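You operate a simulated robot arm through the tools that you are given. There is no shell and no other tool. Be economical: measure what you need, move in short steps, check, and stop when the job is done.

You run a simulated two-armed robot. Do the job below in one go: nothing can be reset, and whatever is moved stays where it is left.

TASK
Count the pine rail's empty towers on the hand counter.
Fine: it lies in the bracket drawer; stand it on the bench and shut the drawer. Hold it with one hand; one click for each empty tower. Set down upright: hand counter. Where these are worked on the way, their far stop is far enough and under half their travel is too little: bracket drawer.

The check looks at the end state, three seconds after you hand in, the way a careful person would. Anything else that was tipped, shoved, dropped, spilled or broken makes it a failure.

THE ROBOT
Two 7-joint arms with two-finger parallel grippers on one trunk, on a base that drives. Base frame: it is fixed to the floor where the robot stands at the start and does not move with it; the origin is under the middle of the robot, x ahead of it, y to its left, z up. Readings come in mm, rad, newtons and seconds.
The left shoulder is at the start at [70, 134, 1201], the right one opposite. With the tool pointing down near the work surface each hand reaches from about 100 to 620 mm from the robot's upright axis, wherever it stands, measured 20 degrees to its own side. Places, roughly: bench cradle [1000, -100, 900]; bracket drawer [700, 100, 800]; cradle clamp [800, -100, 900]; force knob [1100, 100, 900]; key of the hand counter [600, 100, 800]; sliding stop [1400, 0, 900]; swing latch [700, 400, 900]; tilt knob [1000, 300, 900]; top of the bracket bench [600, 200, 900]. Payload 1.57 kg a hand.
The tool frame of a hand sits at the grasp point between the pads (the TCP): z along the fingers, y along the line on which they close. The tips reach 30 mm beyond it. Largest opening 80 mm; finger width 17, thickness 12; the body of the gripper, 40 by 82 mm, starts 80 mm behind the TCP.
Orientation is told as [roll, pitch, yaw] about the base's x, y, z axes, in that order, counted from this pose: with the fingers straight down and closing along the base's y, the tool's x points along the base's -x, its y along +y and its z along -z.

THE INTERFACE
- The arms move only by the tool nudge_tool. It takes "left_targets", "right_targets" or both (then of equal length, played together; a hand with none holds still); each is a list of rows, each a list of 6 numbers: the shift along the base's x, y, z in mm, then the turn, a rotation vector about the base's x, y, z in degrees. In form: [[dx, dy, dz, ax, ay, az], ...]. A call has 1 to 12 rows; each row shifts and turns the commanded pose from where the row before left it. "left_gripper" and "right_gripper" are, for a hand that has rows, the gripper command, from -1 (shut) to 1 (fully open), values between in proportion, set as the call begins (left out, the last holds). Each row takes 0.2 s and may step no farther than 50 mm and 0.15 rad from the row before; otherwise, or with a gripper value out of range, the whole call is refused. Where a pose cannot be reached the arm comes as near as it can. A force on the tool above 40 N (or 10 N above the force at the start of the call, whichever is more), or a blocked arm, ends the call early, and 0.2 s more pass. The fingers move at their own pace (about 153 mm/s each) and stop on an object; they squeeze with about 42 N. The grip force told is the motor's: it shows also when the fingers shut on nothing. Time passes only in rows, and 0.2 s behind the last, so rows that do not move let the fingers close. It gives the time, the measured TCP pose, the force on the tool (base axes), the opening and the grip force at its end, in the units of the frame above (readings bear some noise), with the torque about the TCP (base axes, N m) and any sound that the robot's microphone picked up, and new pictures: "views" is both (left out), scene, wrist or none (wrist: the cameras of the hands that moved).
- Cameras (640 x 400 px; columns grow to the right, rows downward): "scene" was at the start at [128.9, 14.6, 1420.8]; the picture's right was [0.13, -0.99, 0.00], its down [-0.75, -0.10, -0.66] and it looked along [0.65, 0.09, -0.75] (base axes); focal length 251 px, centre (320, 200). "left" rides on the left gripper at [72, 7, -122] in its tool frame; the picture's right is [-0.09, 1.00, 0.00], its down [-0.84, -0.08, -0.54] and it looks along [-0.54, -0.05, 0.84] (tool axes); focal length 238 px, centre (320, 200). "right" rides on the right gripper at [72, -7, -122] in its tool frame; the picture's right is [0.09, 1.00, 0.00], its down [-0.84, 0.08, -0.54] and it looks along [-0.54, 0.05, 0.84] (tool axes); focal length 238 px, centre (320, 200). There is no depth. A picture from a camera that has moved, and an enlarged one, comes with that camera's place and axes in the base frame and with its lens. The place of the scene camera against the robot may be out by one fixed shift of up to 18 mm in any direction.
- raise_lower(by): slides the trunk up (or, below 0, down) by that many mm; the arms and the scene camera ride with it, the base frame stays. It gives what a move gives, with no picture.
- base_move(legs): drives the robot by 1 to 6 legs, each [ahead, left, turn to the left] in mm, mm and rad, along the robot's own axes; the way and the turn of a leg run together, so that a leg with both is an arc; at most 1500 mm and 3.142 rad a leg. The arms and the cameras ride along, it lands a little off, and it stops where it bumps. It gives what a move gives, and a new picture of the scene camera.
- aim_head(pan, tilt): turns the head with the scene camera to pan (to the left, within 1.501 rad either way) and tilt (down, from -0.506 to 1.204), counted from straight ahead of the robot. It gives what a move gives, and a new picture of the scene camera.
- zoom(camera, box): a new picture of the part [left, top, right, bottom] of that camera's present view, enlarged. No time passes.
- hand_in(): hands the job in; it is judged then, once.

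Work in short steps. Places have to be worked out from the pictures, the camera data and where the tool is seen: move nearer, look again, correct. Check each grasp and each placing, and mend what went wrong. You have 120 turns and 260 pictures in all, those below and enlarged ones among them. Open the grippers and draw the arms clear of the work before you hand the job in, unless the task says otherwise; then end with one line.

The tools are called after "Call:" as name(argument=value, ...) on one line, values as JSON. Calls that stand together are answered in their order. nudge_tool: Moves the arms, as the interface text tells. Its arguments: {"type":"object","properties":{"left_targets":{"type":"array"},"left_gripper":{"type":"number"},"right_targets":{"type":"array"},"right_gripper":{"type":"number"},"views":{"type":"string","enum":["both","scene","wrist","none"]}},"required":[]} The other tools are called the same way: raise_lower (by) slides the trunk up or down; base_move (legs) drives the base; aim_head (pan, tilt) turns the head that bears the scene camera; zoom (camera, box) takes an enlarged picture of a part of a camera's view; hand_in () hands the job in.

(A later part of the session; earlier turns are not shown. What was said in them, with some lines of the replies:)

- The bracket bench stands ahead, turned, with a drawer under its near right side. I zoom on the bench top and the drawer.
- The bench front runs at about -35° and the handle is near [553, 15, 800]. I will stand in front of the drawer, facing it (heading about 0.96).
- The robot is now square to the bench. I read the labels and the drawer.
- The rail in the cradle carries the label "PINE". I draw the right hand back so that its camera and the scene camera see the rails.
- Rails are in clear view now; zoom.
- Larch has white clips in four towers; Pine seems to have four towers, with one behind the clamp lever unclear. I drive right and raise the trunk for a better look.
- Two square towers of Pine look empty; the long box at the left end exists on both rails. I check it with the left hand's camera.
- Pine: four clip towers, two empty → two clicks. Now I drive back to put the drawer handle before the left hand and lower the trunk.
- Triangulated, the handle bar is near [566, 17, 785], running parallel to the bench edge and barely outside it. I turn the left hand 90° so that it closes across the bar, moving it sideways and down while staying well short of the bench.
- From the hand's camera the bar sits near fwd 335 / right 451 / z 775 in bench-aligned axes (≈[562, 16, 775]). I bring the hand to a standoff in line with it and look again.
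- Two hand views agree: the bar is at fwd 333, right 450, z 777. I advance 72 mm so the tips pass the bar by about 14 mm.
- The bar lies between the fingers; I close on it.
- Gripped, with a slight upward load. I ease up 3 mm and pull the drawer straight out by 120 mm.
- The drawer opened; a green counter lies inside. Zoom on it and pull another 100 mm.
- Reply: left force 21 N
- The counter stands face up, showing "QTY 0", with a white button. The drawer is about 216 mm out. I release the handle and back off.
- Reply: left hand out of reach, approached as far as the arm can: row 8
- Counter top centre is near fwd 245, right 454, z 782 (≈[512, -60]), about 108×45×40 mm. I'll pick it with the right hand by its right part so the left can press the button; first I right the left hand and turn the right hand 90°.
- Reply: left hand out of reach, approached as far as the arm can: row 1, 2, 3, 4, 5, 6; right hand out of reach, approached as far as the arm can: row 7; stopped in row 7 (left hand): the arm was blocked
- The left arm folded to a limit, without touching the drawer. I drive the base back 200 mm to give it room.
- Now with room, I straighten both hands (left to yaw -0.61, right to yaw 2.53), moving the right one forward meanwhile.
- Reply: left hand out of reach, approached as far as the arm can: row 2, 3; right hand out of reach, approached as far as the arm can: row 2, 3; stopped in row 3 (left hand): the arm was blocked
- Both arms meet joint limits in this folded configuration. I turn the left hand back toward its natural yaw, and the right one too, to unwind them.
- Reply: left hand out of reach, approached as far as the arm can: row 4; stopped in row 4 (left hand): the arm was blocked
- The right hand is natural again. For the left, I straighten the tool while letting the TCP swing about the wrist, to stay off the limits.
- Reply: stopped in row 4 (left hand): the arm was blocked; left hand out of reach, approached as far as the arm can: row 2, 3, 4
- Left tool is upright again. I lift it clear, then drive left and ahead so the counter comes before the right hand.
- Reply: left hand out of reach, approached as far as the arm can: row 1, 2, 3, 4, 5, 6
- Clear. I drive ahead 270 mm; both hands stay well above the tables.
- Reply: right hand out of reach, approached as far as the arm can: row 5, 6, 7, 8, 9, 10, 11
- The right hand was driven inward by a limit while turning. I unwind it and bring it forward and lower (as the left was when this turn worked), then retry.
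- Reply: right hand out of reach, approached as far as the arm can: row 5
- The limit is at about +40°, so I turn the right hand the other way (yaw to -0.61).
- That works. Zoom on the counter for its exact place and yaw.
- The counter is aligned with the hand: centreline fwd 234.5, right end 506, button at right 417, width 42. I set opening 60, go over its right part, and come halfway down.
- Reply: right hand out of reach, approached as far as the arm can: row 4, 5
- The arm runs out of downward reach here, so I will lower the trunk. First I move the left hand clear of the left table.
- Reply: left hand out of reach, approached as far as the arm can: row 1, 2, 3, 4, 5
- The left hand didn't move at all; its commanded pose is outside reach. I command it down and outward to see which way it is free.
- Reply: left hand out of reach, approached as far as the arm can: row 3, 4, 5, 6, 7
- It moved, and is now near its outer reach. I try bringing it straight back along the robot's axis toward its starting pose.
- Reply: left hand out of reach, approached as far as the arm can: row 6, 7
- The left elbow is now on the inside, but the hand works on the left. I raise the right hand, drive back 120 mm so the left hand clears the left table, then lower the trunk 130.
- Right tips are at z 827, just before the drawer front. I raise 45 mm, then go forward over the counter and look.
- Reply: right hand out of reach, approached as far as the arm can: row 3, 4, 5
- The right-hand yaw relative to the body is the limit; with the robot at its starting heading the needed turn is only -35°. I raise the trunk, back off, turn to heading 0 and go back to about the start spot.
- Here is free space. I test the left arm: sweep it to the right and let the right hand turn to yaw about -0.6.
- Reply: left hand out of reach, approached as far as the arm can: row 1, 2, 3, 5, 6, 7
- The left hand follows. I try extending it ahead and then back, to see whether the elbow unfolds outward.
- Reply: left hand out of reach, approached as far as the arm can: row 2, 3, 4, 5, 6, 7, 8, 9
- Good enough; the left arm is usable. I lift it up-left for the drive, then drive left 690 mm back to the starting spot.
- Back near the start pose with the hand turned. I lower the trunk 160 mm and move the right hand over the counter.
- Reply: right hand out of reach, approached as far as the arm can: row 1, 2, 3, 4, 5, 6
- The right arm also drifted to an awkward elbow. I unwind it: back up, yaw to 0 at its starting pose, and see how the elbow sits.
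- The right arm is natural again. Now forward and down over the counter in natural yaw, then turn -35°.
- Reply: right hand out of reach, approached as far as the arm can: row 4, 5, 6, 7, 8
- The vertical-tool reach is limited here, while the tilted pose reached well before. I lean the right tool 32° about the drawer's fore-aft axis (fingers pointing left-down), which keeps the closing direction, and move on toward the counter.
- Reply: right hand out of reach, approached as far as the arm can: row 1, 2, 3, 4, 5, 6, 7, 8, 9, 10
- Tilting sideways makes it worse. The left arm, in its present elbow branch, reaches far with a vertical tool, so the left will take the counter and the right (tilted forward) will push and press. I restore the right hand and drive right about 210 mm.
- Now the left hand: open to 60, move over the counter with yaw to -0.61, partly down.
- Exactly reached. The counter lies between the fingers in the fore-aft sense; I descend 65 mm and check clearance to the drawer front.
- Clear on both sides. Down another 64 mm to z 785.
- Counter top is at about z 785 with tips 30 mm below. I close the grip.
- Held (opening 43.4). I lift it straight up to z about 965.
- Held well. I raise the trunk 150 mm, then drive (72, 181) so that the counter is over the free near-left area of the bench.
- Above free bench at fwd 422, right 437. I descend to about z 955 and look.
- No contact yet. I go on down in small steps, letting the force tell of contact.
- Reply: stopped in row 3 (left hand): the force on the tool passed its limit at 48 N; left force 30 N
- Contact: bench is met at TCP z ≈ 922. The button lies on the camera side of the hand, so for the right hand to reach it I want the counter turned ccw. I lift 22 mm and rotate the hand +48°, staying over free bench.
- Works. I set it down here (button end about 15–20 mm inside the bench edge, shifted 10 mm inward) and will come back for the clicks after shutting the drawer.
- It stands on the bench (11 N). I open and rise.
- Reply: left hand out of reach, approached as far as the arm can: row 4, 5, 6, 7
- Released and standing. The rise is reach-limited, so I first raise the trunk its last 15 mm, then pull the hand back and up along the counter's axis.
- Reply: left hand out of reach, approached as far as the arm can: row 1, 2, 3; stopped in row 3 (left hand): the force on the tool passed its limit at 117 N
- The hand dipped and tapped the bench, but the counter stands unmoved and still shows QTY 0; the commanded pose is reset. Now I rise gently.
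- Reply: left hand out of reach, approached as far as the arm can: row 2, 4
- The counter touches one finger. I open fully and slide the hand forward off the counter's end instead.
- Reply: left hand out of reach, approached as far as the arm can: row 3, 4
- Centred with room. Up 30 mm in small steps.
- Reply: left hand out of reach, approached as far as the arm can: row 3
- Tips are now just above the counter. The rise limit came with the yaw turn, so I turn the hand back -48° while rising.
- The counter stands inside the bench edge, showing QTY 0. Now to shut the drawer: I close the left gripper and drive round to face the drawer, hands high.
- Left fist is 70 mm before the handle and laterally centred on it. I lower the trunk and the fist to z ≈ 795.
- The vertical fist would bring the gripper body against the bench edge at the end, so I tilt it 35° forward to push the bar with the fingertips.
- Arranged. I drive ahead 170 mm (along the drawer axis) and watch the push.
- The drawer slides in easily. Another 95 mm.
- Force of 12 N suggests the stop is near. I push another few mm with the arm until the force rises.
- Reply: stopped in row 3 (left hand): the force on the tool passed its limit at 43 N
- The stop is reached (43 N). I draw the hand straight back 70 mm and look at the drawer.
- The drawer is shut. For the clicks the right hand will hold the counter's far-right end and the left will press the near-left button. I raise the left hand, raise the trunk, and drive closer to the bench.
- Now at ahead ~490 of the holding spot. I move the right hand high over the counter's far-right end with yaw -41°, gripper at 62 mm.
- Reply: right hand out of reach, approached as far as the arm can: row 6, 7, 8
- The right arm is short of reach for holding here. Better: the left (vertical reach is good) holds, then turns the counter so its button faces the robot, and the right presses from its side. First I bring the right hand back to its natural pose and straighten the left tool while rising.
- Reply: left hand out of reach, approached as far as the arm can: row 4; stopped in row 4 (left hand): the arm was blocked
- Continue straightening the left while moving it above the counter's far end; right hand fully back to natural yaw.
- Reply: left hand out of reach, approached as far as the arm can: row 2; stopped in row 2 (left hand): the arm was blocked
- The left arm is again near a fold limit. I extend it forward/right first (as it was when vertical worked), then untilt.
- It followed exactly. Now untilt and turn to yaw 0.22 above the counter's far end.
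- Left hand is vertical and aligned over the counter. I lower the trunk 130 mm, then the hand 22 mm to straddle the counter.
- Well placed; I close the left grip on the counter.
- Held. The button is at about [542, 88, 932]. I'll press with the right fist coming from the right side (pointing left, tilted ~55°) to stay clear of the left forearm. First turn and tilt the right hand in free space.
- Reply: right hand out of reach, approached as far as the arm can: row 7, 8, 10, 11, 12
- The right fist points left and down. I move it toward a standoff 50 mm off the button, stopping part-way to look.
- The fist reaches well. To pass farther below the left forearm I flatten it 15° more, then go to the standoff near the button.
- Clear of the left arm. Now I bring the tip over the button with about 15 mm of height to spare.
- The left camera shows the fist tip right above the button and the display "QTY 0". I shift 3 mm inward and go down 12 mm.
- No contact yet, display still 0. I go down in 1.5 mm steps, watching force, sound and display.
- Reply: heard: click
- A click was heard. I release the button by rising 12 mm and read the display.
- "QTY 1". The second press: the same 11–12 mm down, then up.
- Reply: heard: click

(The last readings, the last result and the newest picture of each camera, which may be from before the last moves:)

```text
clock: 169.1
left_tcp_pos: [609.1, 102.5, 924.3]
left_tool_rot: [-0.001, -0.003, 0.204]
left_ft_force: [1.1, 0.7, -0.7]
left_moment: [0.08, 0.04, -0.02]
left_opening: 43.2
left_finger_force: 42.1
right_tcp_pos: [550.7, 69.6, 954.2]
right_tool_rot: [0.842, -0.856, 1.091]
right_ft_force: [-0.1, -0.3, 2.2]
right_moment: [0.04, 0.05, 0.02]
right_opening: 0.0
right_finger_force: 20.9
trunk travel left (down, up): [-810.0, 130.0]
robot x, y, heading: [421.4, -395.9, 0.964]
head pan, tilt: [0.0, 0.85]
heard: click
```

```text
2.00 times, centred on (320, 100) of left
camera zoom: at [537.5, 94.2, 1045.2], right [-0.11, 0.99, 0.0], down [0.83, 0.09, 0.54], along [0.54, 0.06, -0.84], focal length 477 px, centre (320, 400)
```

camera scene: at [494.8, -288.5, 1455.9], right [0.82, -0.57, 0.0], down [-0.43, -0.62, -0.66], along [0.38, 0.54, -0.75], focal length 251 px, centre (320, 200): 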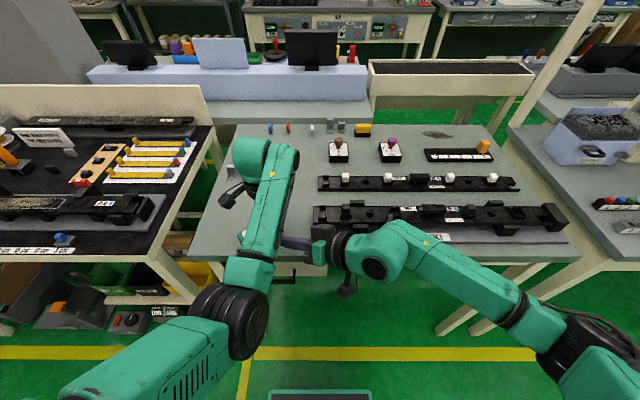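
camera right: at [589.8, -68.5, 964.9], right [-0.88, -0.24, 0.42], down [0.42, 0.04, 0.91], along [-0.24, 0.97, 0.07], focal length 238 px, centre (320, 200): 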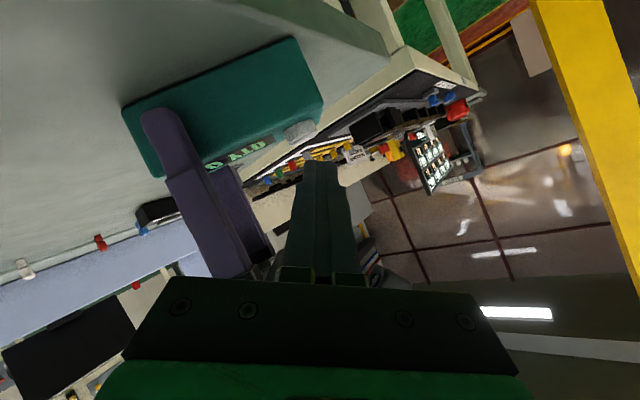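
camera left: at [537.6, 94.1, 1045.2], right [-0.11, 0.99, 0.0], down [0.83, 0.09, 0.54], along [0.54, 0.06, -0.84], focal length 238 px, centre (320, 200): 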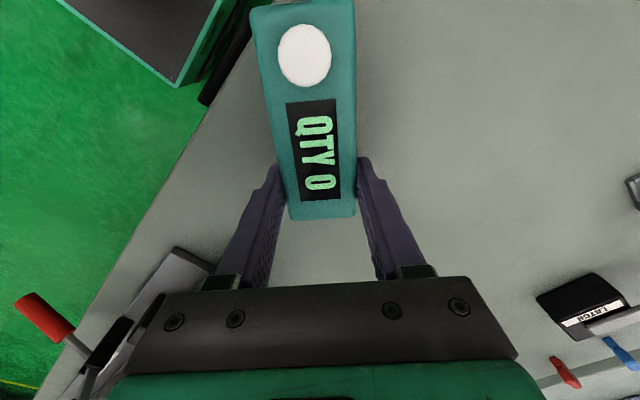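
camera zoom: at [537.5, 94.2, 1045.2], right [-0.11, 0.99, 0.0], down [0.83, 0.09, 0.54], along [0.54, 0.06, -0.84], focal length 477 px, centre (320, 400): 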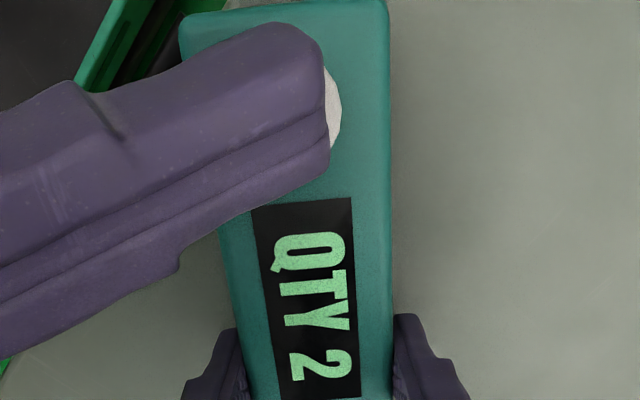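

"QTY 2" — the two empty towers. I draw the right hand up and away along the path it came.

Call:
nudge_tool(right_targets=[[0, 0, 5, 0, 0, 0], [0, 0, 8, 0, 0, 0], [2, -4, 8, 0, 0, 0], [11, -22, 6, 0, 0, 0], [11, -22, 6, 0, 0, 0], [11, -22, 6, 0, 0, 0], [11, -22, 6, 0, 0, 0], [4, -20, 16, 0, 0, 0], [4, -20, 16, 0, 0, 0], [10, -30, 16, 0, 0, 0], [21, -30, 15, 0, 0, 0], [21, -30, 15, 0, 0, 0]], views="both")

```text
clock: 171.7
left_tcp_pos: [610.5, 103.4, 923.6]
left_tool_rot: [-0.001, -0.004, 0.205]
left_ft_force: [0.4, -0.9, 2.6]
left_moment: [-0.01, 0.1, 0.06]
left_opening: 42.9
left_finger_force: 42.3
right_tcp_pos: [635.5, -124.6, 1063.8]
right_tool_rot: [0.84, -0.858, 1.092]
right_ft_force: [0.6, -0.1, 0.1]
right_moment: [0.01, -0.02, 0.0]
right_opening: 0.1
right_finger_force: 20.9
right hand out of reach, approached as far as the arm can: row 12
trunk travel left (down, up): [-810.0, 130.0]
robot x, y, heading: [418.6, -397.7, 0.957]
head pan, tilt: [0.0, 0.85]
camera scene: at [494.6, -287.8, 1455.9], right [0.82, -0.57, 0.0], down [-0.43, -0.62, -0.66], along [0.38, 0.54, -0.75], focal length 251 px, centre (320, 200)
camera right: at [672.9, -261.1, 1059.0], right [-0.88, -0.25, 0.42], down [0.42, 0.04, 0.91], along [-0.24, 0.97, 0.07], focal length 238 px, centre (320, 200)
```

scene: 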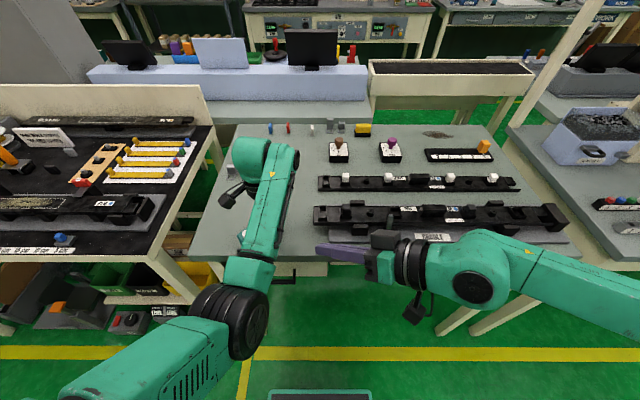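
right: 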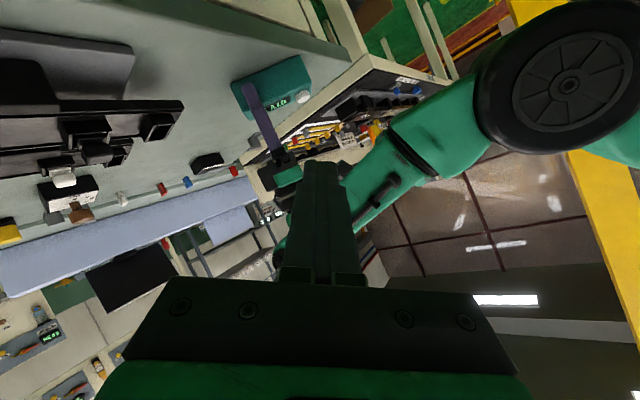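

Right hand is clear. Now the left releases the counter and rises.

Call:
nudge_tool(left_targets=[[0, 0, 0, 0, 0, 0], [0, 0, 0, 0, 0, 0], [0, 0, 10, 0, 0, 0], [0, 0, 10, 0, 0, 0], [0, 0, 10, 0, 0, 0], [0, 0, 10, 0, 0, 0]], left_gripper=0.8, views="wrist")

```text
clock: 173.1
left_tcp_pos: [605.8, 104.6, 962.8]
left_tool_rot: [0.006, 0.004, 0.212]
left_ft_force: [-0.2, -0.5, 0.3]
left_moment: [0.03, -0.04, -0.01]
left_opening: 72.2
left_finger_force: 0.2
right_tcp_pos: [636.0, -124.8, 1064.4]
right_tool_rot: [0.842, -0.856, 1.091]
right_ft_force: [-0.1, 0.2, 0.3]
right_moment: [0.03, -0.01, 0.02]
right_opening: 0.1
right_finger_force: 21.3
trunk travel left (down, up): [-810.0, 130.0]
robot x, y, heading: [420.0, -395.8, 0.961]
head pan, tilt: [0.0, 0.85]
camera left: at [534.5, 94.5, 1085.8], right [-0.12, 0.99, 0.01], down [0.84, 0.1, 0.54], along [0.53, 0.07, -0.84], focal length 238 px, centre (320, 200)
```

left: 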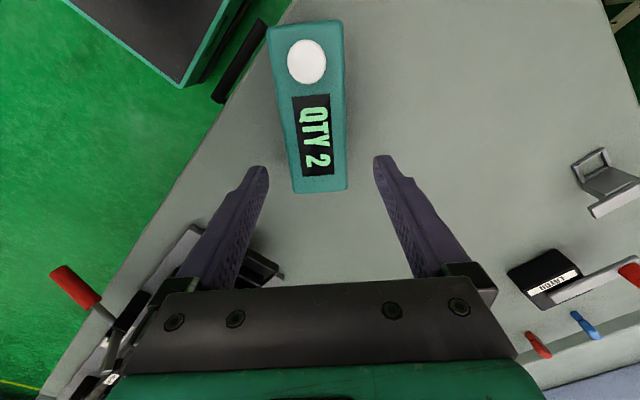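

The counter stands alone showing QTY 2. I raise the trunk 130 mm to lift both hands well clear, then drive back from the bench.

Call:
raise_lower(by=130)

Call:
base_move(legs=[[-250, 0, 0]])

Call:
zoom(camera="scene", box=[180, 100, 500, 300])

```text
clock: 174.7
left_tcp_pos: [606.4, 104.8, 1093.4]
left_tool_rot: [0.004, 0.001, 0.21]
left_ft_force: [-0.4, 0.3, 0.7]
left_moment: [-0.01, -0.01, 0.06]
left_opening: 72.2
left_finger_force: 0.0
right_tcp_pos: [636.2, -125.0, 1193.6]
right_tool_rot: [0.844, -0.858, 1.09]
right_ft_force: [0.2, 0.6, -0.2]
right_moment: [0.0, 0.01, 0.0]
right_opening: 0.0
right_finger_force: 21.0
trunk travel left (down, up): [-940.0, 0.0]
robot x, y, heading: [415.5, -397.6, 0.96]
head pan, tilt: [0.0, 0.85]
```

```text
clock: 176.5
left_tcp_pos: [462.4, -102.1, 1093.4]
left_tool_rot: [0.003, 0.004, 0.21]
left_ft_force: [-0.1, 0.2, 0.2]
left_moment: [0.02, 0.0, -0.01]
left_opening: 72.0
left_finger_force: 0.1
right_tcp_pos: [491.6, -331.4, 1193.9]
right_tool_rot: [0.841, -0.853, 1.09]
right_ft_force: [0.0, 0.5, 0.6]
right_moment: [0.02, -0.01, -0.02]
right_opening: 0.0
right_finger_force: 21.3
trunk travel left (down, up): [-940.0, 0.0]
robot x, y, heading: [272.6, -609.0, 0.958]
head pan, tilt: [0.0, 0.85]
camera scene: at [351.0, -494.1, 1585.6], right [0.82, -0.57, 0.0], down [-0.43, -0.62, -0.66], along [0.38, 0.54, -0.75], focal length 251 px, centre (320, 200)
```

scene: 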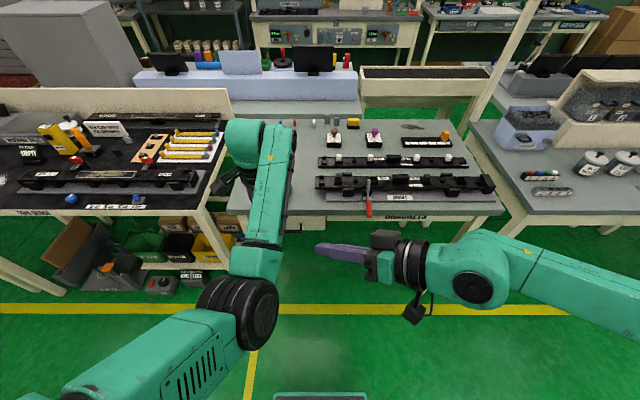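

```text
2.00 times, centred on (340, 200) of scene
camera zoom: at [351.0, -494.1, 1585.6], right [0.82, -0.57, 0.0], down [-0.43, -0.62, -0.66], along [0.38, 0.54, -0.75], focal length 501 px, centre (280, 200)
```

zoom: 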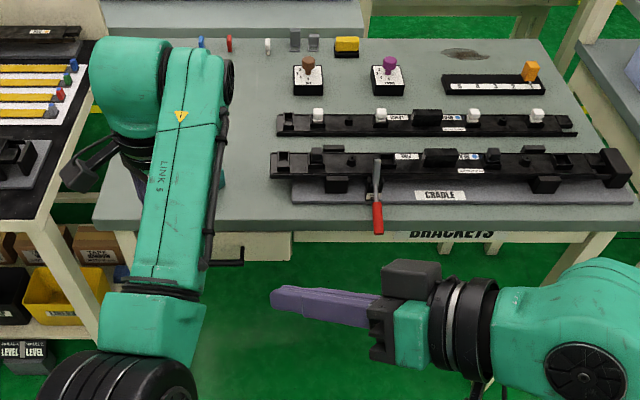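

The left arm hides the counter; I open the right gripper and drive right a little to verify everything.

Call:
nudge_tool(right_targets=[[0, 0, 0, 0, 0, 0], [0, 0, 0, 0, 0, 0]], right_gripper=1, views="none")

Call:
base_move(legs=[[-80, -280, 0]])

Call:
zoom(camera="scene", box=[140, 110, 380, 260])

```text
clock: 177.1
left_tcp_pos: [460.6, -101.4, 1093.0]
left_tool_rot: [0.004, 0.003, 0.212]
left_ft_force: [-0.1, -0.2, 0.4]
left_moment: [-0.03, 0.01, 0.01]
left_opening: 72.0
left_finger_force: 0.0
right_tcp_pos: [491.3, -333.0, 1193.4]
right_tool_rot: [0.844, -0.855, 1.09]
right_ft_force: [-0.2, 0.6, 0.0]
right_moment: [0.0, 0.01, 0.05]
right_opening: 80.3
right_finger_force: 0.1
trunk travel left (down, up): [-940.0, 0.0]
robot x, y, heading: [274.0, -604.6, 0.959]
head pan, tilt: [0.0, 0.85]
```

```text
clock: 179.1
left_tcp_pos: [641.0, -325.5, 1093.4]
left_tool_rot: [0.004, 0.002, 0.212]
left_ft_force: [-0.4, 0.5, 0.4]
left_moment: [-0.01, -0.02, -0.01]
left_opening: 72.0
left_finger_force: 0.0
right_tcp_pos: [671.0, -556.4, 1194.8]
right_tool_rot: [0.841, -0.855, 1.092]
right_ft_force: [0.0, -0.3, -0.5]
right_moment: [-0.02, 0.0, 0.02]
right_opening: 79.8
right_finger_force: 0.1
trunk travel left (down, up): [-940.0, 0.0]
robot x, y, heading: [455.1, -831.9, 0.963]
head pan, tilt: [0.0, 0.85]
camera scene: at [529.8, -719.6, 1585.8], right [0.82, -0.57, 0.0], down [-0.43, -0.62, -0.66], along [0.38, 0.54, -0.75], focal length 251 px, centre (320, 200)
```

scene: 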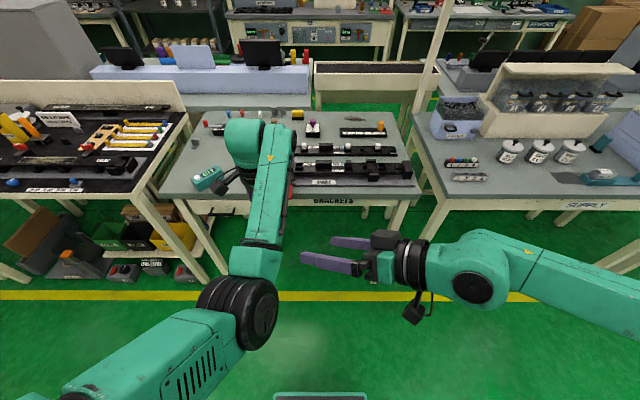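

```text
2.67 times, centred on (260, 185) of scene
camera zoom: at [529.8, -719.6, 1585.8], right [0.82, -0.57, 0.0], down [-0.43, -0.62, -0.66], along [0.38, 0.54, -0.75], focal length 668 px, centre (480, 240)
```

zoom: 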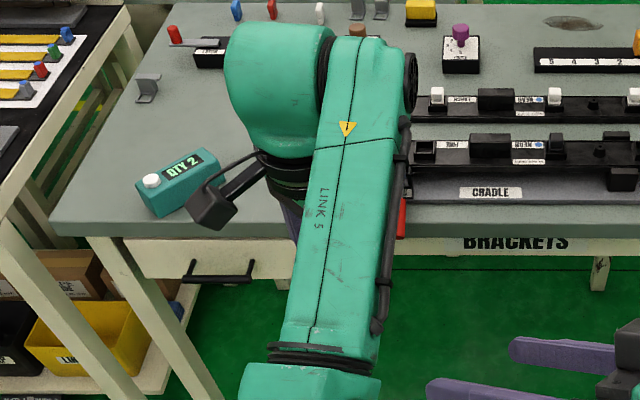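

The counter stands upright on the bench at QTY 2, the drawer is shut, and everything else looks untouched. Both hands are open and clear of the work, so I hand in.

Call:
hand_in()

```text
The job is handed in.
```

I counted two empty towers on the pine rail and clicked the hand counter twice; it reads QTY 2. It stands upright on the bench, and the drawer is shut. I've handed the job in.
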